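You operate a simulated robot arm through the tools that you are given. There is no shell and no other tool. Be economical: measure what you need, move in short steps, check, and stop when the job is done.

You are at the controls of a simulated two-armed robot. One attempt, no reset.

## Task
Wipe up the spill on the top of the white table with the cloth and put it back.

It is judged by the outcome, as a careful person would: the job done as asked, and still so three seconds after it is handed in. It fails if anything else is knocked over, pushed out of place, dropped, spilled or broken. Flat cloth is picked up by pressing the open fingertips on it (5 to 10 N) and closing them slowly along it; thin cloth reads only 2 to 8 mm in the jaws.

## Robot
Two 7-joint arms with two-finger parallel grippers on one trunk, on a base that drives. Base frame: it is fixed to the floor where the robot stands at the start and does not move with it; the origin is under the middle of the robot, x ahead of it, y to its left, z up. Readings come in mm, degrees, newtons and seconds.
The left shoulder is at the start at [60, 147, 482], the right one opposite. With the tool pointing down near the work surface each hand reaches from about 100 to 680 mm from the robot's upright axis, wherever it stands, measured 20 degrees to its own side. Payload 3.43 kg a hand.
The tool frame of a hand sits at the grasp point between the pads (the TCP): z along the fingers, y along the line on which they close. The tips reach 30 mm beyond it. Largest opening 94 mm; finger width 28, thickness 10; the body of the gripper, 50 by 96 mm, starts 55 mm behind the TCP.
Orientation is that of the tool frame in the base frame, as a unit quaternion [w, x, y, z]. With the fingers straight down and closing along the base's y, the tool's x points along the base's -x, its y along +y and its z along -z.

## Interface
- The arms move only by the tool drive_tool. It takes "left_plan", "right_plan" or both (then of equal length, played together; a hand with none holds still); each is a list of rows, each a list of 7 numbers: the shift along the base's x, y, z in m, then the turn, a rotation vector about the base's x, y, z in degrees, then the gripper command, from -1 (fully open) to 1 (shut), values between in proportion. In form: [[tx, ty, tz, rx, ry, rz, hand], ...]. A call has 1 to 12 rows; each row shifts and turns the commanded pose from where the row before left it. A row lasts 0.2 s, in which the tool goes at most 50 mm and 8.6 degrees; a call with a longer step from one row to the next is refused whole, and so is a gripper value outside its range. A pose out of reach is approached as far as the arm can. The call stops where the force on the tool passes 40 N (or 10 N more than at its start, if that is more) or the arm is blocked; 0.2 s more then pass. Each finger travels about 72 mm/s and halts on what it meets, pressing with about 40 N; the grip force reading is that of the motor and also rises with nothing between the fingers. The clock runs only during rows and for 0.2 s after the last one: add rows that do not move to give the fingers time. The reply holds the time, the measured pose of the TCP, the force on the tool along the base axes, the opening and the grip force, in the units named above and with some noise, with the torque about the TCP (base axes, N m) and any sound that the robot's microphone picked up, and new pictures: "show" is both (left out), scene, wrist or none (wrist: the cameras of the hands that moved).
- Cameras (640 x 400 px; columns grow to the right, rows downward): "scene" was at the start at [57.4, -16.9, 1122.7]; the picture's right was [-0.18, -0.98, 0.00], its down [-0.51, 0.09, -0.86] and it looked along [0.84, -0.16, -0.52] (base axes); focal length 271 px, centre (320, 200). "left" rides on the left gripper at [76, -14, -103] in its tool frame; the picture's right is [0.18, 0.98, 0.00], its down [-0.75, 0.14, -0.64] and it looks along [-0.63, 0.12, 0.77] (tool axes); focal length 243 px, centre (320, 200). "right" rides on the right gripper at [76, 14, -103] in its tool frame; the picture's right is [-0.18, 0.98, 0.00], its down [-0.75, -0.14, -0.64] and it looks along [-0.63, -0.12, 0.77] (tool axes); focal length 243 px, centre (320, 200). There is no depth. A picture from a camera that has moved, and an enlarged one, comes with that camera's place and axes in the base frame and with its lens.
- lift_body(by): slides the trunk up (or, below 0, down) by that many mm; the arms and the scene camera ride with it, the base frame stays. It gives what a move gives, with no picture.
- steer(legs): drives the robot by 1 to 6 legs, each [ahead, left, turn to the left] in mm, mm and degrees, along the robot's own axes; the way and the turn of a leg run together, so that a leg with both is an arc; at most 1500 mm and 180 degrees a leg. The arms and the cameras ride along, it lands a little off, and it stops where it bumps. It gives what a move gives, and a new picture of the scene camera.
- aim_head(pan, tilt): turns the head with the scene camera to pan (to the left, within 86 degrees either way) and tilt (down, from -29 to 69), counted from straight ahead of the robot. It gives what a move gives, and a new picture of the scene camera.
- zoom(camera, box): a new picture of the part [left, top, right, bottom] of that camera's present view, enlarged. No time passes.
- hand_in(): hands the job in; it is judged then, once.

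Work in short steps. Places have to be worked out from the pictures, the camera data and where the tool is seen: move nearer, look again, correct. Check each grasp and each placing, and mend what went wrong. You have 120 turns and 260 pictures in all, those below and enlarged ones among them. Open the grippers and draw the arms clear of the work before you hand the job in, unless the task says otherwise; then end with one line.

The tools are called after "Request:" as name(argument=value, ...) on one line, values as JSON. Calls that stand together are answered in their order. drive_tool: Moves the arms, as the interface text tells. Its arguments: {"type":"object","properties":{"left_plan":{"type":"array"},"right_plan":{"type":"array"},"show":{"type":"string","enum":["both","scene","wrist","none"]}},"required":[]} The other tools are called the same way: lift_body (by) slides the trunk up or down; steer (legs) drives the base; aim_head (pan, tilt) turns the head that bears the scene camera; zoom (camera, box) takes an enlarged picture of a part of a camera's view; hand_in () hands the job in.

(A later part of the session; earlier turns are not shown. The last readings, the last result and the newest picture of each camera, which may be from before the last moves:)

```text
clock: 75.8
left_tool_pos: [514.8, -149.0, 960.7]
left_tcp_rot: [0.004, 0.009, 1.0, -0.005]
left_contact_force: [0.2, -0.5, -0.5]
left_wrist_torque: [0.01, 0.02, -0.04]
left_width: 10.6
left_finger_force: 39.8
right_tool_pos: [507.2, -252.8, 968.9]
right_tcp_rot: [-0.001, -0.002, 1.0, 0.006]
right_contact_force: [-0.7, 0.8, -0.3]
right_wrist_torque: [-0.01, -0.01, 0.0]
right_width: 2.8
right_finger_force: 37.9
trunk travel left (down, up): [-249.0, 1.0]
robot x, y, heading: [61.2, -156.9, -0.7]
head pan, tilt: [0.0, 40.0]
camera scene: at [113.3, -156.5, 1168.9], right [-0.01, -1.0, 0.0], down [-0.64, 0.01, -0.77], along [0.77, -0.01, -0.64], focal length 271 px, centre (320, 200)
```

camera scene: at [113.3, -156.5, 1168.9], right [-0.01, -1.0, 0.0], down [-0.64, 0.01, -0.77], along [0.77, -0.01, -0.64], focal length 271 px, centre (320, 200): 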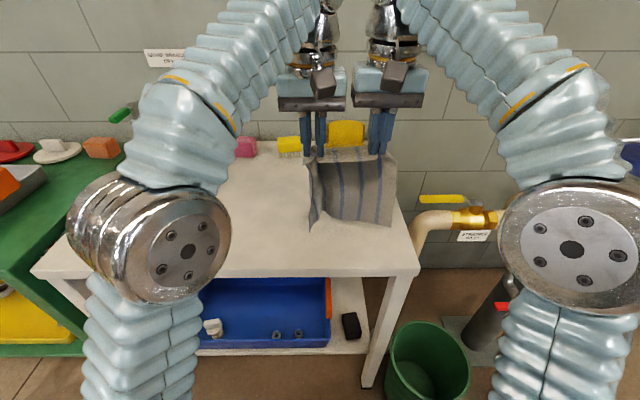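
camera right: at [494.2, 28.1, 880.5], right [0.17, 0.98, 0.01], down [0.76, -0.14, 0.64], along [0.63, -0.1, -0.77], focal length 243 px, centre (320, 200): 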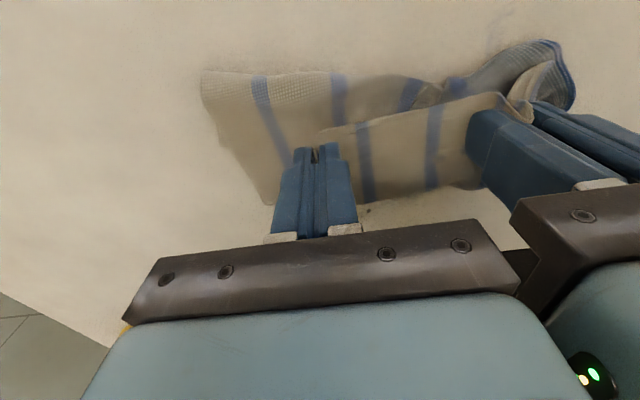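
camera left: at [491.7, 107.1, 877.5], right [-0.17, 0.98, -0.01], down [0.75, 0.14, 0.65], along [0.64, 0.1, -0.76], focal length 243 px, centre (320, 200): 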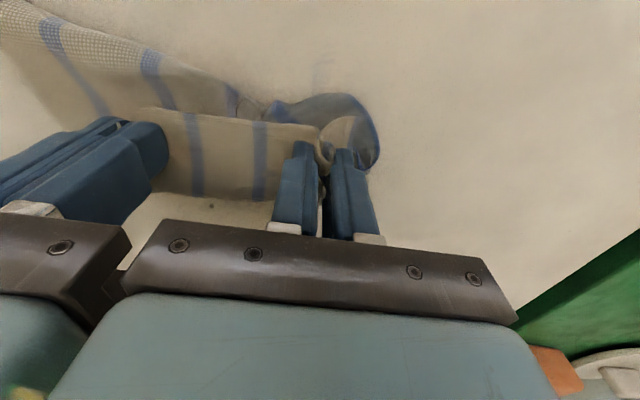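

The path is clear and the cloth's bottom hangs around z 780. I'll move back to x ≈ 470 while lowering so the bottom edge touches down, then go forward and down.

Request:
drive_tool(left_plan=[[-0.02, 0, -0.015, 0, 0, 0, 1], [-0.02, 0, -0.015, 0, 0, 0, 1], [0, 0, -0.02, 0, 0, 0, 1], [0.025, 0, -0.025, 0, 0, 0, 1], [0.03, 0, -0.02, 0, 0, 0, 1], [0.03, 0, -0.02, 0, 0, 0, 1], [0.03, 0, -0.015, 0, 0, 0, 1], [0.03, 0, -0.015, 0, 0, 0, 1], [0, 0, 0, 0, 0, 0, 1]], right_plan=[[-0.016, 0, -0.018, 0, 0, 0, 1], [-0.016, 0, -0.018, 0, 0, 0, 1], [0, 0, -0.021, 0, 0, 0, 1], [0.025, 0, -0.026, 0, 0, 0, 1], [0.03, 0, -0.02, 0, 0, 0, 1], [0.03, 0, -0.02, 0, 0, 0, 1], [0.03, 0, -0.015, 0, 0, 0, 1], [0.03, 0, -0.015, 0, 0, 0, 1], [0, 0, 0, 0, 0, 0, 1]])

```text
clock: 77.8
left_tool_pos: [620.2, -149.9, 815.4]
left_tcp_rot: [0.004, 0.009, 1.0, -0.005]
left_contact_force: [0.7, -1.8, -0.2]
left_wrist_torque: [-0.07, -0.03, 0.02]
left_width: 10.4
left_finger_force: 40.0
right_tool_pos: [621.8, -252.4, 814.8]
right_tcp_rot: [-0.002, -0.001, 1.0, 0.006]
right_contact_force: [-0.1, 2.7, 0.3]
right_wrist_torque: [0.1, 0.03, -0.02]
right_width: 3.1
right_finger_force: 37.7
trunk travel left (down, up): [-249.0, 1.0]
robot x, y, heading: [57.5, -157.3, -0.3]
head pan, tilt: [0.0, 40.0]
camera scene: at [113.7, -156.5, 1168.9], right [-0.01, -1.0, 0.0], down [-0.64, 0.01, -0.77], along [0.77, -0.01, -0.64], focal length 271 px, centre (320, 200)
camera right: at [546.0, -240.4, 918.2], right [0.18, 0.98, 0.01], down [0.76, -0.15, 0.64], along [0.63, -0.11, -0.77], focal length 243 px, centre (320, 200)
camera left: at [544.0, -160.1, 917.9], right [-0.17, 0.99, -0.01], down [0.75, 0.13, 0.65], along [0.64, 0.1, -0.76], focal length 243 px, centre (320, 200)
```

scene: 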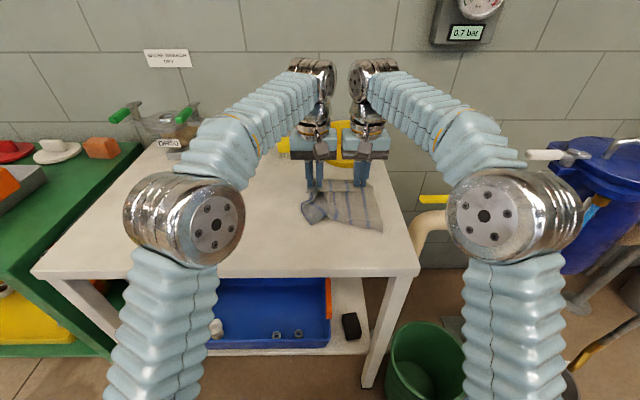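
right: 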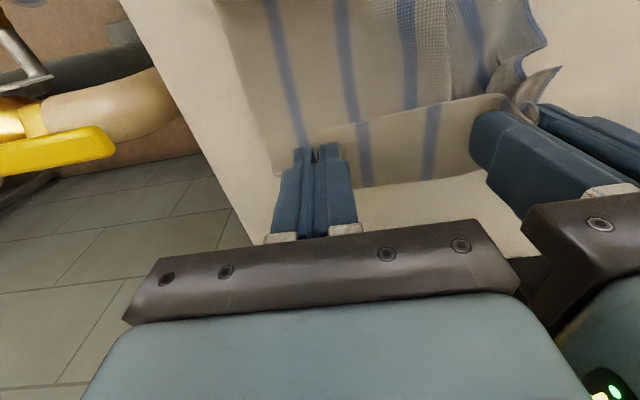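
left: 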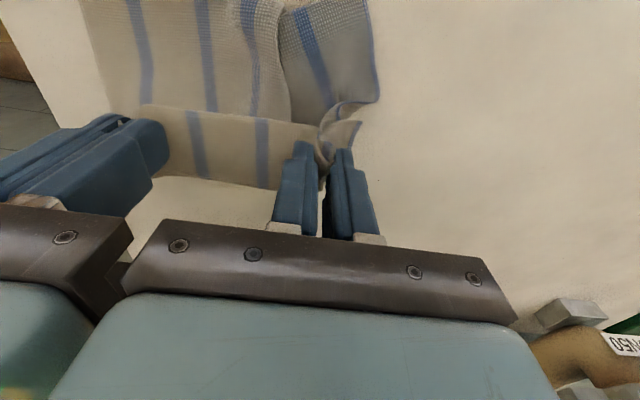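

It's laying out well. I'll continue forward and down, pulling it taut.

Request:
drive_tool(left_plan=[[0.015, 0, -0.012, 0, 0, 0, 1], [0.015, 0, -0.012, 0, 0, 0, 1], [0.01, 0, -0.012, 0, 0, 0, 1], [0.01, 0, 0, 0, 0, 0, 1], [0.01, 0, 0, 0, 0, 0, 1], [0, 0, 0, 0, 0, 0, 1]], right_plan=[[0.015, 0, -0.012, 0, 0, 0, 1], [0.015, 0, -0.012, 0, 0, 0, 1], [0.01, 0, -0.012, 0, 0, 0, 1], [0.01, 0, 0, 0, 0, 0, 1], [0.01, 0, 0, 0, 0, 0, 1], [0, 0, 0, 0, 0, 0, 1]])

Request:
zoom(camera="scene", box=[260, 120, 420, 260])

```text
clock: 79.2
left_tool_pos: [680.8, -150.2, 780.7]
left_tcp_rot: [0.003, 0.009, 1.0, -0.006]
left_contact_force: [-0.1, 0.0, 0.3]
left_wrist_torque: [0.0, 0.0, 0.0]
left_width: 10.4
left_finger_force: 39.6
right_tool_pos: [680.0, -252.1, 779.6]
right_tcp_rot: [-0.002, -0.002, 1.0, 0.006]
right_contact_force: [-0.5, 0.9, 0.2]
right_wrist_torque: [0.03, -0.03, 0.06]
right_width: 3.2
right_finger_force: 37.5
trunk travel left (down, up): [-249.0, 1.0]
robot x, y, heading: [58.5, -157.4, -0.6]
head pan, tilt: [0.0, 40.0]
camera scene: at [113.5, -156.5, 1168.9], right [-0.01, -1.0, 0.0], down [-0.64, 0.01, -0.77], along [0.77, -0.01, -0.64], focal length 271 px, centre (320, 200)
camera right: at [603.6, -239.5, 882.8], right [0.18, 0.98, 0.01], down [0.76, -0.15, 0.64], along [0.63, -0.11, -0.77], focal length 243 px, centre (320, 200)
camera left: at [603.9, -161.3, 881.5], right [-0.17, 0.99, -0.01], down [0.75, 0.13, 0.65], along [0.64, 0.1, -0.76], focal length 243 px, centre (320, 200)
```

scene: 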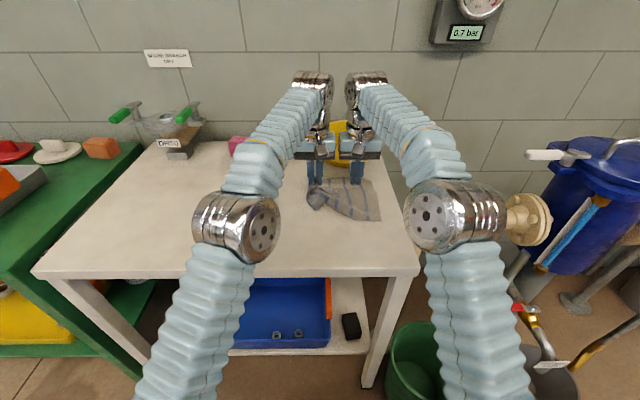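
right: 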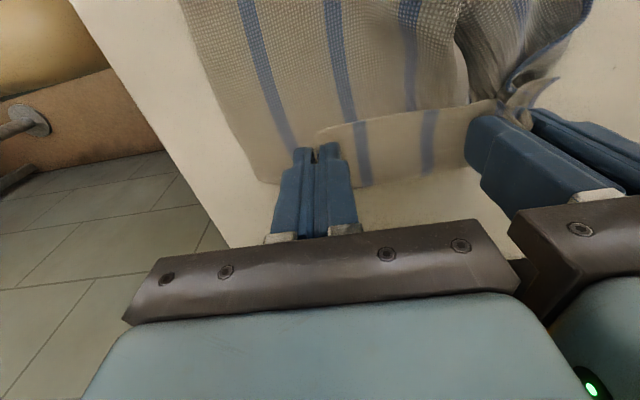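
left: 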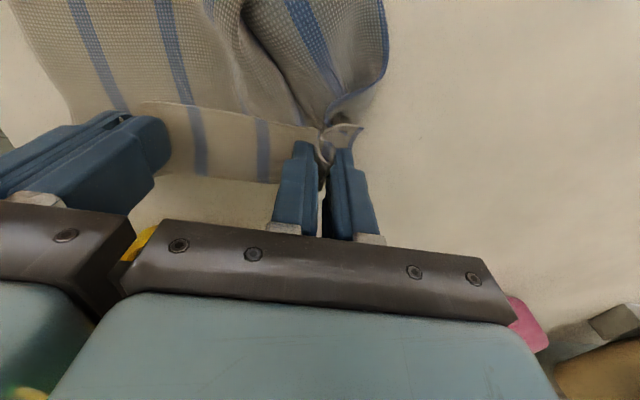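

```text
2.86 times, centred on (340, 190) of scene
camera zoom: at [113.5, -156.5, 1168.9], right [-0.01, -1.0, 0.0], down [-0.64, 0.01, -0.77], along [0.77, -0.01, -0.64], focal length 774 px, centre (263, 229)
```

zoom: 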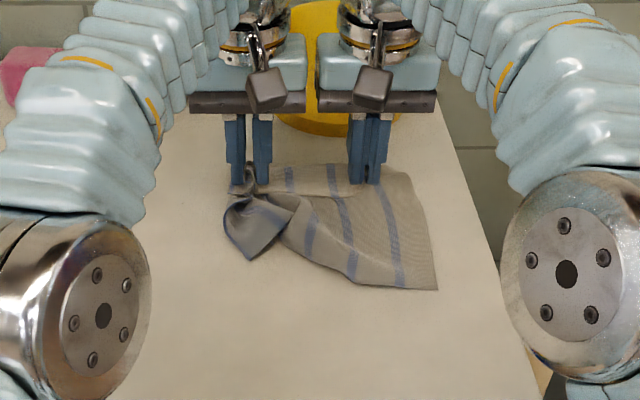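

The near strip seems to have folded under: the visible length is only about 160 mm, and the left corner is curled. I'll lift it back up and spread the hands slightly. Then I'll re-lay with steady forward motion so the bottom edge trails.

Request:
drive_tool(left_plan=[[-0.03, 0, 0.02, 0, 0, 0, 1], [-0.03, 0, 0.02, 0, 0, 0, 1], [-0.03, 0, 0.022, 0, 0, 0, 1], [-0.03, 0, 0.022, 0, 0, 0, 1], [-0.03, 0, 0.022, 0, 0, 0, 1], [-0.03, 0, 0.024, 0, 0, 0, 1], [-0.03, 0.002, 0.025, 0, 0, 0, 1], [-0.03, 0.001, 0.025, 0, 0, 0, 1], [0, 0, 0, 0, 0, 0, 1], [0, 0, 0, 0, 0, 0, 1], [0, 0, 0, 0, 0, 0, 1]], right_plan=[[-0.03, 0, 0.02, 0, 0, 0, 1], [-0.03, 0, 0.02, 0, 0, 0, 1], [-0.03, 0, 0.022, 0, 0, 0, 1], [-0.03, 0, 0.022, 0, 0, 0, 1], [-0.03, 0, 0.022, 0, 0, 0, 1], [-0.03, 0, 0.024, 0, 0, 0, 1], [-0.03, -0.002, 0.025, 0, 0, 0, 1], [-0.03, -0.001, 0.025, 0, 0, 0, 1], [0, 0, 0, 0, 0, 0, 1], [0, 0, 0, 0, 0, 0, 1], [0, 0, 0, 0, 0, 0, 1]])

Request:
zoom(camera="scene", box=[240, 100, 440, 280])

```text
clock: 81.6
left_tool_pos: [440.7, -146.8, 960.3]
left_tcp_rot: [0.004, 0.01, 1.0, -0.006]
left_contact_force: [0.5, -28.4, -0.1]
left_wrist_torque: [-0.86, -0.03, 0.08]
left_width: 11.6
left_finger_force: 40.1
right_tool_pos: [440.9, -258.0, 960.1]
right_tcp_rot: [0.0, -0.002, 1.0, 0.006]
right_contact_force: [-1.9, 28.9, 0.4]
right_wrist_torque: [0.88, 0.09, 0.01]
right_width: 3.1
right_finger_force: 38.4
trunk travel left (down, up): [-249.0, 1.0]
robot x, y, heading: [60.5, -154.1, -0.6]
head pan, tilt: [0.0, 40.0]
camera scene: at [113.3, -156.5, 1168.9], right [-0.01, -1.0, 0.0], down [-0.64, 0.01, -0.77], along [0.77, -0.01, -0.64], focal length 271 px, centre (320, 200)
camera right: at [364.5, -244.3, 1062.8], right [0.18, 0.98, 0.01], down [0.76, -0.14, 0.64], along [0.63, -0.11, -0.77], focal length 243 px, centre (320, 200)
camera left: at [363.6, -157.8, 1062.2], right [-0.17, 0.99, -0.01], down [0.75, 0.13, 0.65], along [0.64, 0.1, -0.76], focal length 243 px, centre (320, 200)
```

scene: 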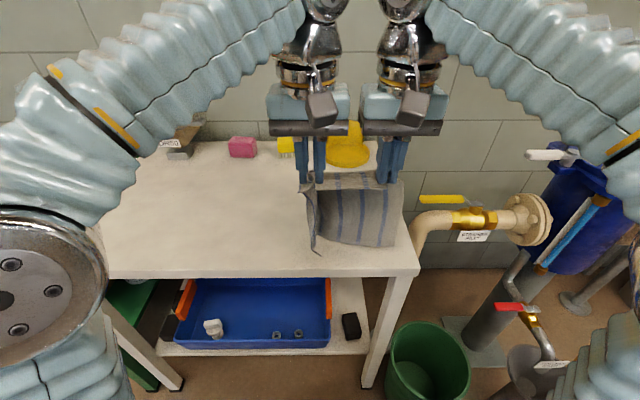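
right: 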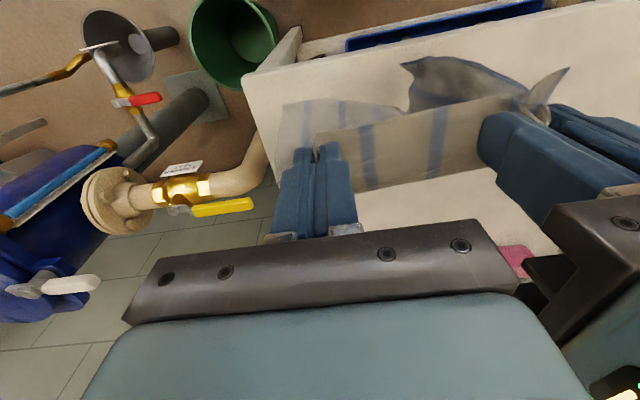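
left: 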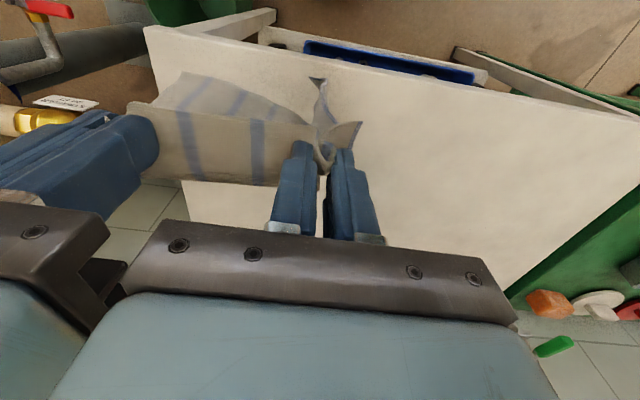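

```text
2.22 times, centred on (340, 190) of scene
camera zoom: at [113.3, -156.5, 1168.9], right [-0.01, -1.0, 0.0], down [-0.64, 0.01, -0.77], along [0.77, -0.01, -0.64], focal length 602 px, centre (276, 222)
```

zoom: 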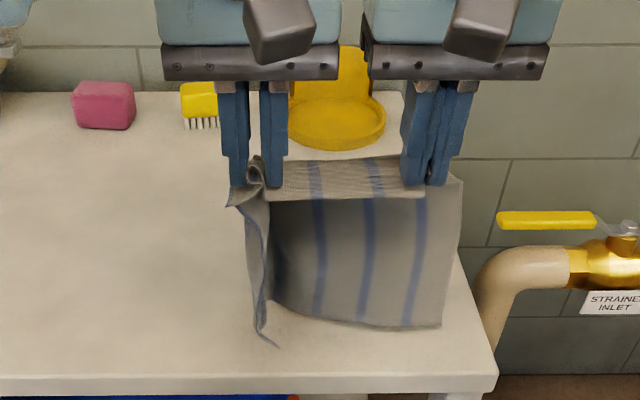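

Now the re-lay, going steadily forward and down so the bottom edge trails.

Request:
drive_tool(left_plan=[[0.025, 0, -0.02, 0, 0, 0, 1], [0.03, 0, -0.02, 0, 0, 0, 1], [0.03, 0, -0.02, 0, 0, 0, 1], [0.03, 0, -0.02, 0, 0, 0, 1], [0.03, 0, -0.022, 0, 0, 0, 1], [0.03, 0, -0.022, 0, 0, 0, 1], [0.03, 0, -0.022, 0, 0, 0, 1], [0.03, 0, -0.022, 0, 0, 0, 1], [0.015, 0, -0.008, 0, 0, 0, 1], [0.008, 0, 0, 0, 0, 0, 1], [0, 0, 0, 0, 0, 0, 1]], right_plan=[[0.025, 0.001, -0.02, 0, 0, 0, 1], [0.03, 0, -0.02, 0, 0, 0, 1], [0.03, 0, -0.02, 0, 0, 0, 1], [0.03, 0, -0.02, 0, 0, 0, 1], [0.03, 0, -0.022, 0, 0, 0, 1], [0.03, 0, -0.022, 0, 0, 0, 1], [0.03, 0, -0.022, 0, 0, 0, 1], [0.03, 0, -0.022, 0, 0, 0, 1], [0.015, 0, -0.008, 0, 0, 0, 1], [0.008, 0, 0, 0, 0, 0, 1], [0, 0, 0, 0, 0, 0, 1]])

Request:
zoom(camera="scene", box=[260, 120, 420, 260])

```text
clock: 84.0
left_tool_pos: [688.9, -145.0, 777.6]
left_tcp_rot: [0.004, 0.009, 1.0, -0.007]
left_contact_force: [2.6, -22.7, 3.2]
left_wrist_torque: [-0.68, -0.04, 0.09]
left_width: 11.1
left_finger_force: 39.9
left hand out of reach, approached as far as the arm can: row 9, 10
right_tool_pos: [699.1, -253.9, 782.9]
right_tcp_rot: [-0.001, -0.003, 1.0, 0.006]
right_contact_force: [-3.8, 21.5, -0.5]
right_wrist_torque: [0.68, 0.05, 0.02]
right_width: 3.1
right_finger_force: 37.8
trunk travel left (down, up): [-249.0, 1.0]
robot x, y, heading: [60.6, -153.6, -0.4]
head pan, tilt: [0.0, 40.0]
camera scene: at [113.4, -156.5, 1168.9], right [-0.01, -1.0, 0.0], down [-0.64, 0.01, -0.77], along [0.77, -0.01, -0.64], focal length 271 px, centre (320, 200)
camera right: at [622.1, -240.7, 886.0], right [0.18, 0.98, 0.01], down [0.76, -0.15, 0.64], along [0.63, -0.11, -0.77], focal length 243 px, centre (320, 200)
camera left: at [612.9, -156.1, 879.0], right [-0.17, 0.99, -0.01], down [0.75, 0.13, 0.65], along [0.64, 0.1, -0.76], focal length 243 px, centre (320, 200)
```

scene: 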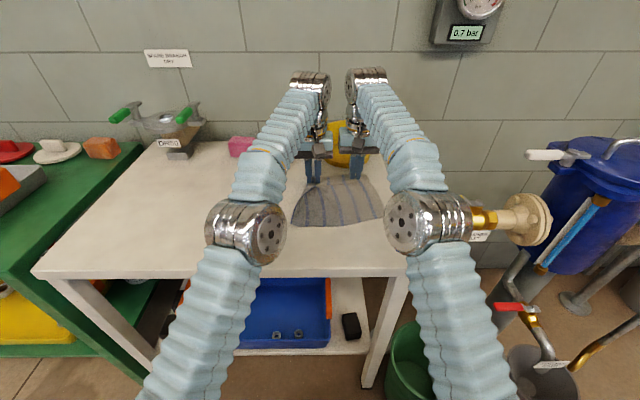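
right: 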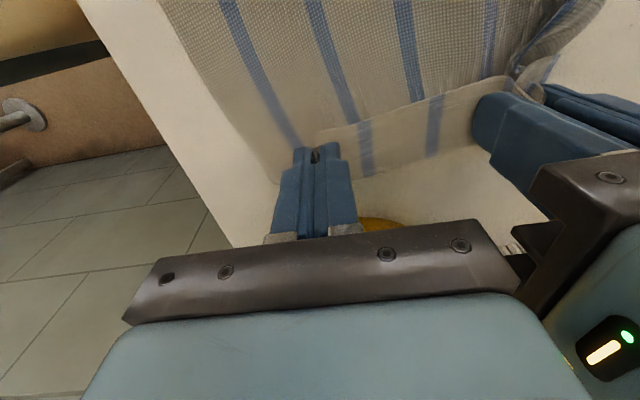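
left: 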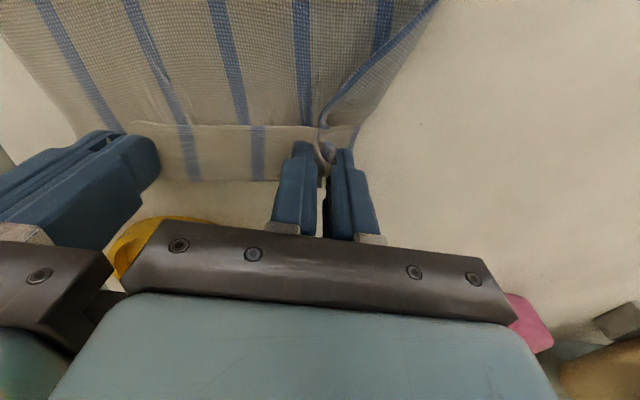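

```text
2.86 times, centred on (340, 190) of scene
camera zoom: at [113.4, -156.5, 1168.9], right [-0.01, -1.0, 0.0], down [-0.64, 0.01, -0.77], along [0.77, -0.01, -0.64], focal length 774 px, centre (263, 229)
```

zoom: 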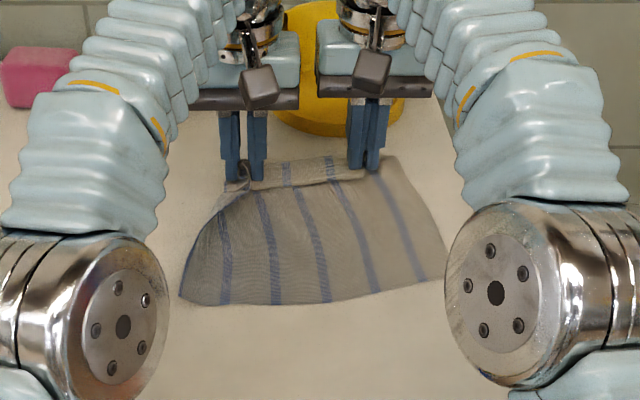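

The cloth is spread well now. Its near edge is at about x 550, and a small hem flap is folded back at the far edge (x 670–710). I'll lower to the surface, open and lift straight up, then adjust position and flap.

Request:
drive_tool(left_plan=[[0, -0.003, -0.003, 0, 0, 0, 1], [0, 0, 0, 0, 0, 0, 0.7], [0, 0, 0, 0, 0, 0, 0.4], [0, 0, 0, 0, 0, 0, 0.2], [0, 0, 0, 0, 0, 0, 0.2], [0, 0, 0.015, 0, 0, 0, 0.2], [-0.02, 0, 0.03, 0, 0, 0, 0.2], [-0.04, 0, 0.03, 0, 0, 0, 0.2], [-0.04, 0.02, 0.02, 0, 0, 0, 0.2], [-0.04, 0.02, 0.0, 0, 0, 0, 0.2], [-0.04, 0.03, 0.0, 0, 0, 0, 0.2]], right_plan=[[-0.003, 0.003, -0.007, 0, 0, 0, 1], [0, 0, 0, 0, 0, 0, 0.7], [0, 0, 0, 0, 0, 0, 0.4], [0, 0, 0, 0, 0, 0, 0.2], [0, 0, 0, 0, 0, 0, 0.2], [0, 0, 0.015, 0, 0, 0, 0.2], [-0.02, 0, 0.03, 0, 0, 0, 0.2], [-0.04, 0, 0.03, 0, 0, 0, 0.2], [-0.04, -0.02, 0.02, 0, 0, 0, 0.2], [-0.04, -0.02, 0.0, 0, 0, 0, 0.2], [-0.04, -0.03, 0.0, 0, 0, 0, 0.2]])

Request:
zoom(camera="scene", box=[240, 120, 440, 260])

```text
clock: 86.4
left_tool_pos: [502.5, -79.2, 868.6]
left_tcp_rot: [0.004, 0.008, 1.0, -0.006]
left_contact_force: [1.3, 0.9, -0.2]
left_wrist_torque: [-0.01, 0.05, -0.02]
left_width: 37.9
left_finger_force: 0.0
left hand out of reach, approached as far as the arm can: row 6
right_tool_pos: [515.7, -319.9, 872.3]
right_tcp_rot: [-0.002, -0.002, 1.0, 0.005]
right_contact_force: [0.1, 0.2, -0.6]
right_wrist_torque: [0.02, 0.02, 0.0]
right_width: 37.7
right_finger_force: 0.1
trunk travel left (down, up): [-249.0, 1.0]
robot x, y, heading: [60.3, -153.2, -0.6]
head pan, tilt: [0.0, 40.0]
camera scene: at [113.8, -156.6, 1168.9], right [-0.01, -1.0, 0.0], down [-0.64, 0.01, -0.77], along [0.77, -0.01, -0.64], focal length 271 px, centre (320, 200)
camera right: at [439.2, -307.1, 974.2], right [0.18, 0.98, 0.01], down [0.76, -0.15, 0.64], along [0.63, -0.11, -0.77], focal length 243 px, centre (320, 200)
camera left: at [426.0, -89.8, 970.3], right [-0.17, 0.99, -0.01], down [0.75, 0.13, 0.65], along [0.64, 0.1, -0.76], focal length 243 px, centre (320, 200)
```

scene: 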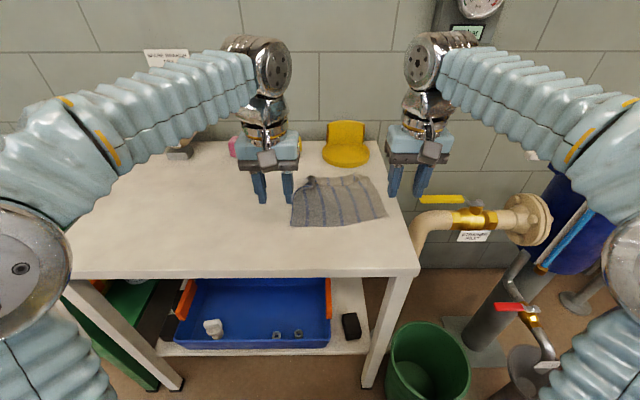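
right: 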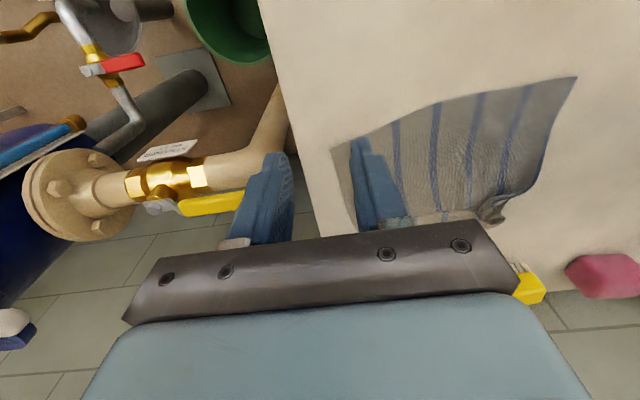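
left: 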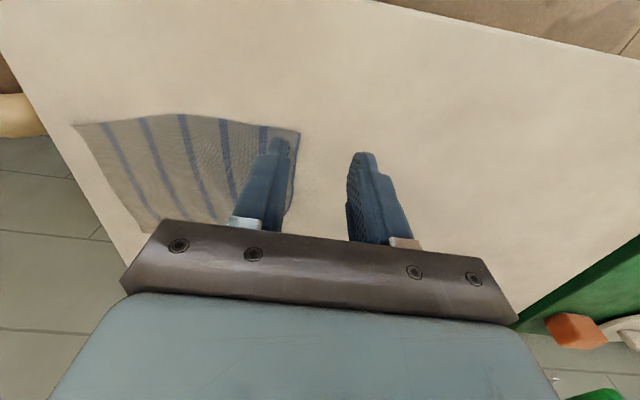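

```text
2.86 times, centred on (340, 190) of scene
camera zoom: at [113.8, -156.6, 1168.9], right [-0.01, -1.0, 0.0], down [-0.64, 0.01, -0.77], along [0.77, -0.01, -0.64], focal length 774 px, centre (263, 229)
```

zoom: 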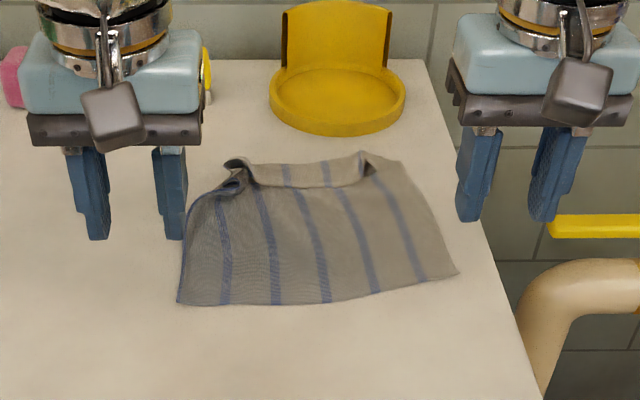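

The cloth lies flat and the spill area is clean. The near edge runs from (542, −97) to (569, −319) and should be at x ≈ 480. I'll press closed fingertips on the two near corners and drag the cloth back by friction.

Request:
drive_tool(left_plan=[[0.03, -0.02, -0.02, 0, 0, 0, 1], [0.03, -0.02, -0.03, 0, 0, 0, 1], [0, 0, -0.03, 0, 0, 0, 1], [0, 0, -0.013, 0, 0, 0, 1], [0, 0, 0, 0, 0, 0, 1]], right_plan=[[0.036, 0.015, -0.023, 0, 0, 0, 1], [0.04, 0.015, -0.03, 0, 0, 0, 1], [0, 0, -0.03, 0, 0, 0, 1], [0, 0, -0.013, 0, 0, 0, 1], [0, 0, 0, 0, 0, 0, 1]], show="wrist")

```text
refused: row 2 steps farther than a row can; nothing moved
```

Request:
drive_tool(left_plan=[[0.03, -0.02, -0.02, 0, 0, 0, 1], [0.03, -0.02, -0.03, 0, 0, 0, 1], [0, 0, -0.03, 0, 0, 0, 1], [0, 0, -0.013, 0, 0, 0, 1], [0, 0, 0, 0, 0, 0, 1]], right_plan=[[0.036, 0.015, -0.023, 0, 0, 0, 1], [0.036, 0.015, -0.025, 0, 0, 0, 1], [0.004, 0, -0.03, 0, 0, 0, 1], [0, 0, -0.018, 0, 0, 0, 1], [0, 0, 0, 0, 0, 0, 1]], show="wrist")

```text
clock: 87.6
left_tool_pos: [562.0, -116.8, 777.0]
left_tcp_rot: [0.003, 0.009, 1.0, -0.006]
left_contact_force: [0.0, 0.2, 0.0]
left_wrist_torque: [-0.01, 0.01, 0.0]
left_width: 0.0
left_finger_force: 33.3
right_tool_pos: [589.1, -291.1, 777.6]
right_tcp_rot: [0.0, -0.001, 1.0, 0.006]
right_contact_force: [-0.3, 0.2, 0.4]
right_wrist_torque: [-0.01, 0.02, 0.0]
right_width: 0.0
right_finger_force: 33.6
trunk travel left (down, up): [-249.0, 1.0]
robot x, y, heading: [58.4, -154.5, -0.3]
head pan, tilt: [0.0, 40.0]
camera right: at [513.5, -276.9, 880.3], right [0.18, 0.98, 0.01], down [0.76, -0.15, 0.64], along [0.63, -0.11, -0.77], focal length 243 px, centre (320, 200)
camera left: at [486.4, -128.3, 877.9], right [-0.17, 0.99, -0.01], down [0.75, 0.13, 0.65], along [0.64, 0.1, -0.76], focal length 243 px, centre (320, 200)
```

right: 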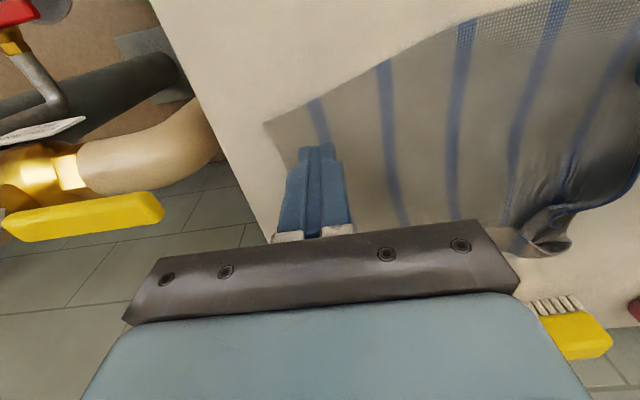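
left: 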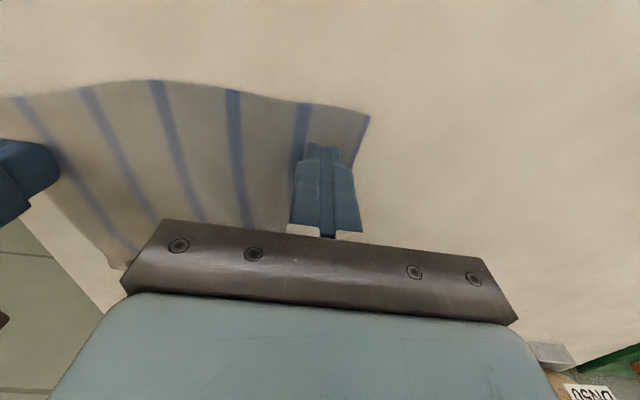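

Well placed. I'll press down about 5–6 mm to make contact and drag back 30 mm as a test.

Request:
drive_tool(left_plan=[[0, 0, -0.004, 0, 0, 0, 1], [0, 0, -0.0015, 0, 0, 0, 1], [0, 0, 0, 0, 0, 0, 1]], right_plan=[[0, 0, -0.004, 0, 0, 0, 1], [0, 0, -0.0015, 0, 0, 0, 1], [0, 0, 0, 0, 0, 0, 1]], show="none")

```text
clock: 88.4
left_tool_pos: [562.0, -119.0, 771.4]
left_tcp_rot: [0.004, 0.008, 1.0, -0.005]
left_contact_force: [1.9, 0.5, 3.6]
left_wrist_torque: [0.07, -0.01, 0.0]
left_width: 0.1
left_finger_force: 33.0
right_tool_pos: [590.7, -291.2, 771.5]
right_tcp_rot: [0.0, -0.001, 1.0, 0.006]
right_contact_force: [0.7, 1.3, 9.3]
right_wrist_torque: [0.0, -0.05, -0.02]
right_width: 0.0
right_finger_force: 33.0
trunk travel left (down, up): [-249.0, 1.0]
robot x, y, heading: [59.4, -156.6, -0.6]
head pan, tilt: [0.0, 40.0]
```

Request:
drive_tool(left_plan=[[0, 0, -0.0006, 0, 0, 0, 1], [-0.007, 0, 0, 0, 0, 0, 1], [-0.007, 0, 0, 0, 0, 0, 1], [-0.007, 0, 0, 0, 0, 0, 1], [0, 0, 0, 0, 0, 0, 1]], right_plan=[[0, 0, 0, 0, 0, 0, 1], [-0.01, 0, 0, 0, 0, 0, 1], [-0.01, 0, 0, 0, 0, 0, 1], [-0.01, 0, 0, 0, 0, 0, 1], [0, 0, 0, 0, 0, 0, 1]], show="wrist")

```text
clock: 89.6
left_tool_pos: [541.5, -115.6, 772.5]
left_tcp_rot: [0.005, 0.009, 1.0, -0.005]
left_contact_force: [4.8, 1.2, 17.4]
left_wrist_torque: [0.1, -0.03, -0.05]
left_width: 0.1
left_finger_force: 32.4
right_tool_pos: [561.1, -292.4, 772.1]
right_tcp_rot: [0.0, -0.001, 1.0, 0.005]
right_contact_force: [3.2, -0.5, 14.6]
right_wrist_torque: [-0.12, -0.17, 0.05]
right_width: 0.1
right_finger_force: 33.1
trunk travel left (down, up): [-249.0, 1.0]
robot x, y, heading: [59.9, -152.8, -0.8]
head pan, tilt: [0.0, 40.0]
camera right: at [484.5, -279.3, 874.6], right [0.18, 0.98, 0.01], down [0.75, -0.15, 0.64], along [0.63, -0.11, -0.77], focal length 243 px, centre (320, 200)
camera left: at [464.7, -127.4, 872.9], right [-0.17, 0.99, -0.01], down [0.75, 0.14, 0.65], along [0.64, 0.1, -0.76], focal length 243 px, centre (320, 200)
```

right: 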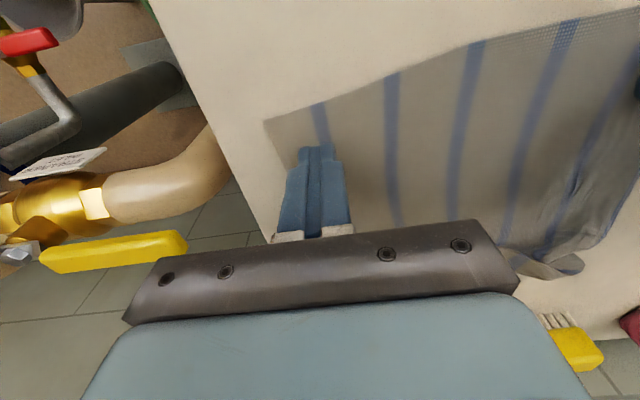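
left: 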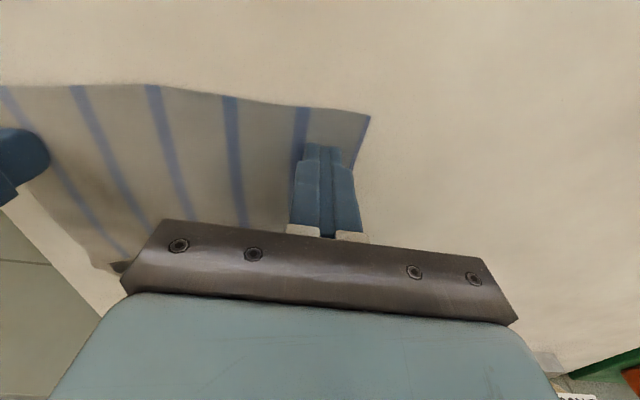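

It works; the cloth follows the fingers. I'll drag the rest: left 41 mm, right 58 mm.

Request:
drive_tool(left_plan=[[-0.007, 0, 0.0003, 0, 0, 0, 1], [-0.007, 0, 0, 0, 0, 0, 1], [-0.007, 0, 0, 0, 0, 0, 1], [-0.007, 0, 0, 0, 0, 0, 1], [-0.007, 0, 0, 0, 0, 0, 1], [-0.006, 0, 0, 0, 0, 0, 1], [0, 0, 0, 0, 0, 0, 1], [0, 0, 0.01, 0, 0, 0, 1], [0, 0, 0.04, 0, 0, 0, 1], [-0.02, 0.03, 0.03, 0, 0, 0, 1]], right_plan=[[-0.01, 0, 0, 0, 0, 0, 1], [-0.01, 0, 0, 0, 0, 0, 1], [-0.01, 0, 0, 0, 0, 0, 1], [-0.01, 0, 0, 0, 0, 0, 1], [-0.01, 0, 0, 0, 0, 0, 1], [-0.008, 0, 0, 0, 0, 0, 1], [0, 0, 0, 0, 0, 0, 1], [0, 0, 0.01, 0, 0, 0, 1], [0, 0, 0.04, 0, 0, 0, 1], [-0.02, -0.03, 0.03, 0, 0, 0, 1]], show="both")

Request:
zoom(camera="scene", box=[240, 120, 440, 260])

```text
clock: 91.8
left_tool_pos: [481.0, -87.0, 852.3]
left_tcp_rot: [0.004, 0.009, 1.0, -0.005]
left_contact_force: [0.6, 0.3, 0.3]
left_wrist_torque: [0.05, 0.03, 0.0]
left_width: 0.0
left_finger_force: 32.9
right_tool_pos: [483.5, -321.4, 849.3]
right_tcp_rot: [-0.003, -0.002, 1.0, 0.005]
right_contact_force: [0.7, 0.0, 0.5]
right_wrist_torque: [-0.03, 0.03, -0.04]
right_width: 0.0
right_finger_force: 33.5
trunk travel left (down, up): [-249.0, 1.0]
robot x, y, heading: [60.2, -158.4, -0.5]
head pan, tilt: [0.0, 40.0]
camera scene: at [113.8, -156.6, 1168.8], right [-0.01, -1.0, 0.0], down [-0.64, 0.01, -0.77], along [0.77, -0.01, -0.64], focal length 271 px, centre (320, 200)
camera right: at [406.8, -308.5, 953.4], right [0.18, 0.98, 0.01], down [0.76, -0.15, 0.64], along [0.63, -0.11, -0.77], focal length 243 px, centre (320, 200)
camera left: at [403.9, -97.5, 953.8], right [-0.17, 0.99, -0.01], down [0.75, 0.13, 0.65], along [0.64, 0.1, -0.76], focal length 243 px, centre (320, 200)
```

scene: 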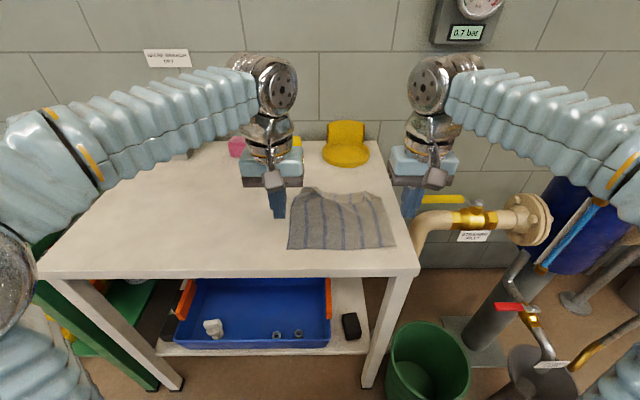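
right: 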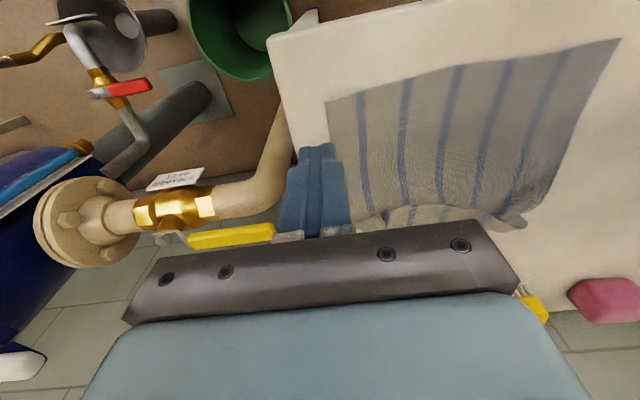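
left: 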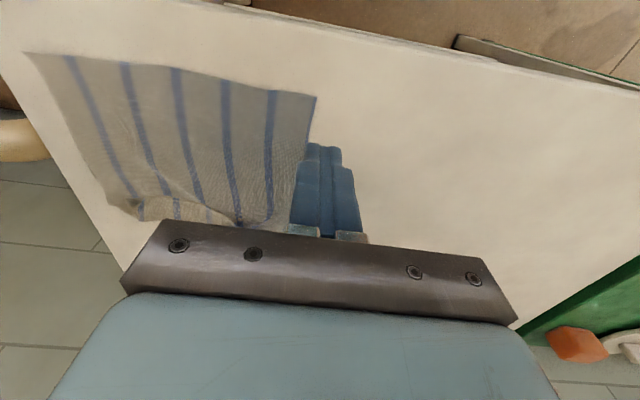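

```text
2.86 times, centred on (340, 190) of scene
camera zoom: at [113.8, -156.6, 1168.8], right [-0.01, -1.0, 0.0], down [-0.64, 0.01, -0.77], along [0.77, -0.01, -0.64], focal length 774 px, centre (263, 229)
```

zoom: 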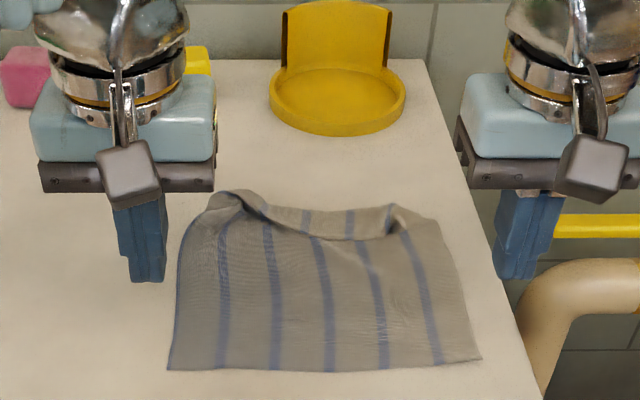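

The near edge is back at x ≈ 472–481, y −94 to −317, which matches the original. What's left is the hem flap folded back around x 616–656, y −155 to −268. I'll bring the right hand just behind it with open fingers and pull the left hand away.

Request:
drive_tool(right_plan=[[0.032, 0.036, 0, 0, 0, 0, -1], [0.032, 0.036, 0, 0, 0, 0, -1], [0.032, 0.036, 0, 0, 0, 0, -1], [0, 0, -0.03, 0, 0, 0, -1], [0, 0, -0.03, 0, 0, 0, -1], [0, 0, 0, 0, 0, 0, -1]], left_plan=[[-0.02, 0.04, 0, 0, 0, 0, 1], [-0.02, 0.04, 0, 0, 0, 0, 1], [-0.02, 0.04, 0, 0, 0, 0, 1], [0, 0.04, 0, 0, 0, 0, 1], [0, 0, 0, 0, 0, 0, 1], [0, 0, 0, 0, 0, 0, 1]], show="both")

Request:
zoom(camera="scene", box=[280, 160, 400, 260])

```text
clock: 93.2
left_tool_pos: [423.0, 73.4, 849.8]
left_tcp_rot: [0.003, 0.009, 1.0, -0.006]
left_contact_force: [-0.7, 0.1, -0.1]
left_wrist_torque: [-0.01, -0.01, 0.02]
left_width: 0.0
left_finger_force: 33.0
right_tool_pos: [580.0, -214.3, 789.9]
right_tcp_rot: [-0.001, -0.002, 1.0, 0.005]
right_contact_force: [-0.3, 0.6, 0.0]
right_wrist_torque: [0.01, 0.01, -0.02]
right_width: 94.1
right_finger_force: 0.2
trunk travel left (down, up): [-249.0, 1.0]
robot x, y, heading: [59.9, -153.8, -0.5]
head pan, tilt: [0.0, 40.0]
camera scene: at [113.4, -156.5, 1168.9], right [-0.01, -1.0, 0.0], down [-0.64, 0.01, -0.77], along [0.77, -0.01, -0.64], focal length 271 px, centre (320, 200)
camera right: at [502.2, -201.2, 893.8], right [0.18, 0.98, 0.01], down [0.76, -0.15, 0.64], along [0.63, -0.11, -0.77], focal length 243 px, centre (320, 200)
camera left: at [346.3, 62.3, 951.9], right [-0.17, 0.99, -0.01], down [0.75, 0.13, 0.65], along [0.64, 0.1, -0.76], focal length 243 px, centre (320, 200)
```

scene: 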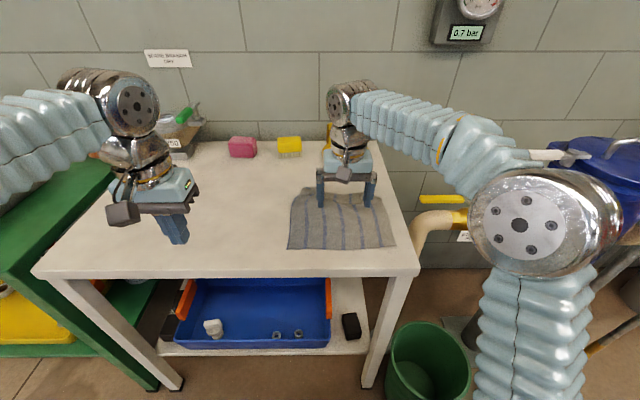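
right: 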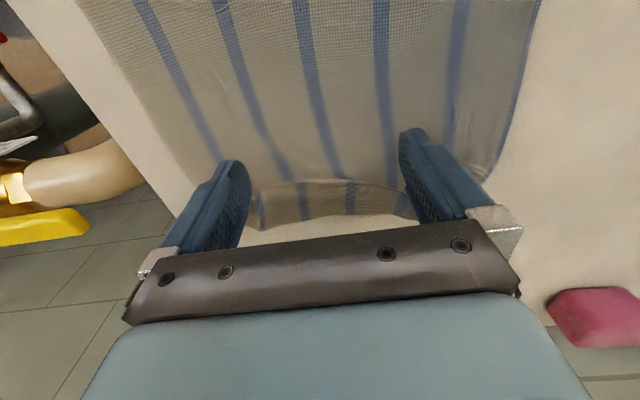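
left: 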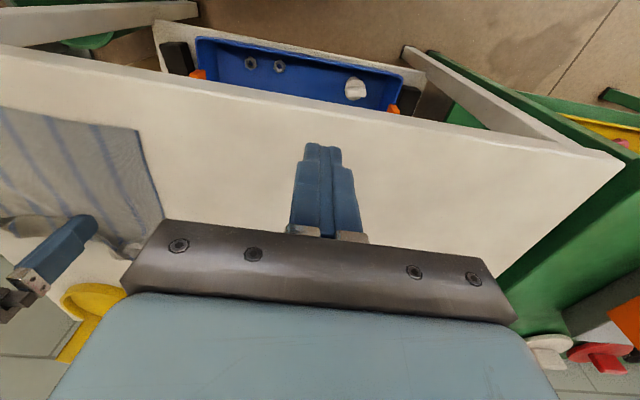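

```text
4.00 times, centred on (340, 210) of scene
camera zoom: at [113.4, -156.5, 1168.9], right [-0.01, -1.0, 0.0], down [-0.64, 0.01, -0.77], along [0.77, -0.01, -0.64], focal length 1083 px, centre (240, 160)
```

zoom: 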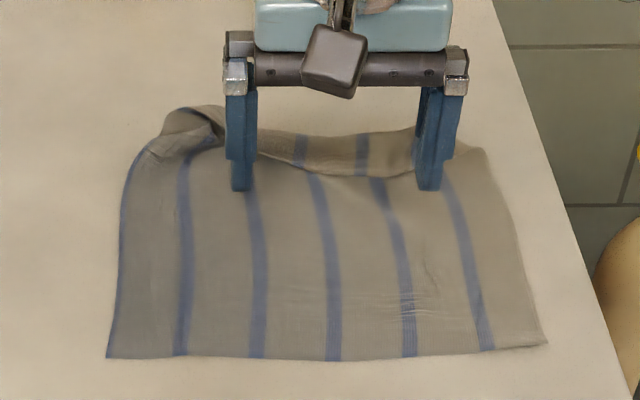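

The fingers straddle right behind the flap edge (x ≈ 611). I'll lower to just above the lower layer and push forward to flip it over.

Request:
drive_tool(right_plan=[[0, 0, -0.0145, 0, 0, 0, -1], [0, 0, 0, 0, 0, 0, -1], [0.012, 0, 0, 0, 0, 0, -1], [0.012, 0, 0, 0, 0, 0, -1], [0.012, 0, 0, 0, 0, 0, -1], [0.012, 0, 0, 0, 0, 0, -1], [0.012, 0, 0, 0, 0, 0, -1], [0.012, 0, 0, 0, 0, 0, -1], [0.012, 0, 0, 0, 0, 0, -1]], show="both")

Request:
zoom(camera="scene", box=[280, 160, 400, 260])

```text
clock: 95.2
left_tool_pos: [422.5, 73.6, 850.5]
left_tcp_rot: [0.003, 0.008, 1.0, -0.005]
left_contact_force: [0.5, -0.5, 0.6]
left_wrist_torque: [0.02, 0.0, -0.04]
left_width: 0.0
left_finger_force: 33.0
right_tool_pos: [662.7, -214.1, 774.3]
right_tcp_rot: [0.0, -0.001, 1.0, 0.005]
right_contact_force: [1.2, -0.7, 0.0]
right_wrist_torque: [0.0, -0.04, 0.0]
right_width: 93.8
right_finger_force: 0.0
trunk travel left (down, up): [-249.0, 1.0]
robot x, y, heading: [60.5, -152.1, -0.6]
head pan, tilt: [0.0, 40.0]
camera scene: at [113.3, -156.5, 1168.9], right [-0.01, -1.0, 0.0], down [-0.64, 0.01, -0.77], along [0.77, -0.01, -0.64], focal length 271 px, centre (320, 200)
camera right: at [587.0, -200.7, 877.6], right [0.18, 0.98, 0.01], down [0.76, -0.15, 0.64], along [0.63, -0.11, -0.77], focal length 243 px, centre (320, 200)
```

scene: 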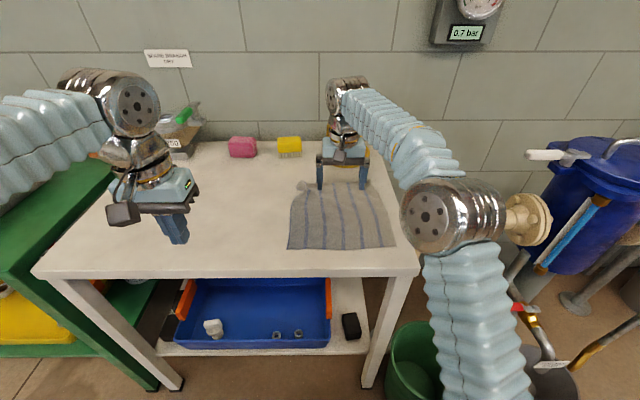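
right: 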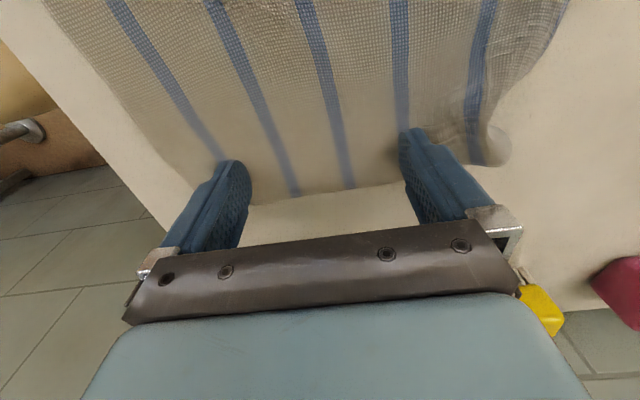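

```text
4.00 times, centred on (340, 210) of scene
camera zoom: at [113.3, -156.5, 1168.9], right [-0.01, -1.0, 0.0], down [-0.64, 0.01, -0.77], along [0.77, -0.01, -0.64], focal length 1083 px, centre (240, 160)
```

zoom: 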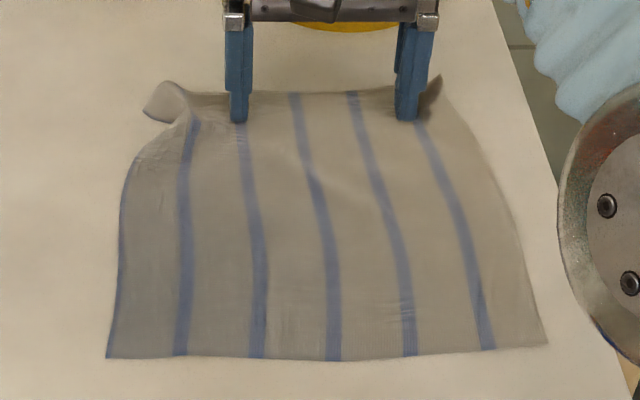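

The flap flipped open and the cloth lies nearly as it began. I'll lift straight up and look.

Request:
drive_tool(right_plan=[[0, 0, 0.02, 0, 0, 0, -1], [-0.01, 0, 0.04, 0, 0, 0, -1], [-0.04, 0, 0.02, 0, 0, 0, -1], [-0.045, -0.02, 0, 0, 0, 0, -1], [-0.045, -0.02, 0, 0, 0, 0, -1], [-0.04, -0.03, 0, 0, 0, 0, -1], [-0.03, -0.03, 0, 0, 0, 0, -1]], show="none")

Request:
zoom(camera="scene", box=[270, 150, 420, 260])

Request:
zoom(camera="scene", box=[120, 130, 320, 270])

```text
clock: 96.8
left_tool_pos: [423.5, 73.5, 849.7]
left_tcp_rot: [0.003, 0.009, 1.0, -0.005]
left_contact_force: [-0.6, 0.0, -0.5]
left_wrist_torque: [-0.04, -0.03, 0.0]
left_width: 0.2
left_finger_force: 33.0
right_tool_pos: [451.6, -314.7, 856.0]
right_tcp_rot: [-0.002, -0.002, 1.0, 0.005]
right_contact_force: [-0.6, 0.4, -0.2]
right_wrist_torque: [-0.02, 0.02, -0.05]
right_width: 93.8
right_finger_force: 0.0
trunk travel left (down, up): [-249.0, 1.0]
robot x, y, heading: [61.7, -159.0, -0.5]
head pan, tilt: [0.0, 40.0]
```

```text
3.64 times, centred on (345, 205) of scene
camera zoom: at [113.5, -156.2, 1168.9], right [-0.01, -1.0, 0.0], down [-0.64, 0.01, -0.77], along [0.77, -0.01, -0.64], focal length 985 px, centre (229, 182)
```

zoom: 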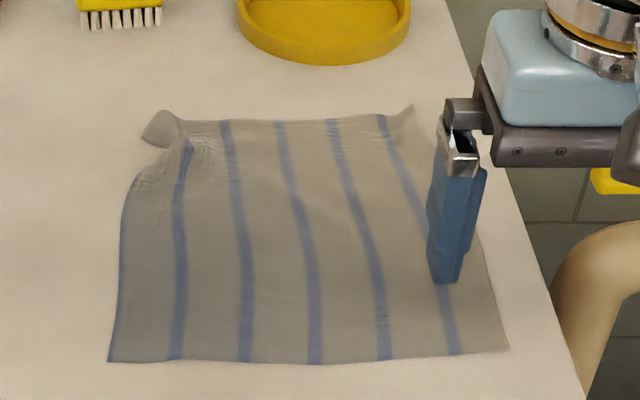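

```text
2.86 times, centred on (220, 200) of scene
camera zoom: at [113.5, -156.2, 1168.9], right [-0.01, -1.0, 0.0], down [-0.64, 0.01, -0.77], along [0.77, -0.01, -0.64], focal length 774 px, centre (606, 200)
```

zoom: 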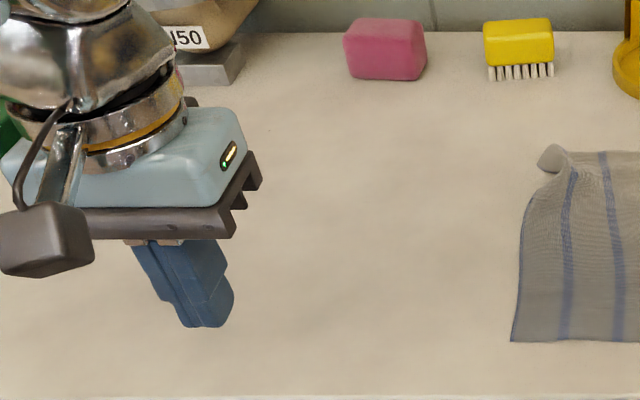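

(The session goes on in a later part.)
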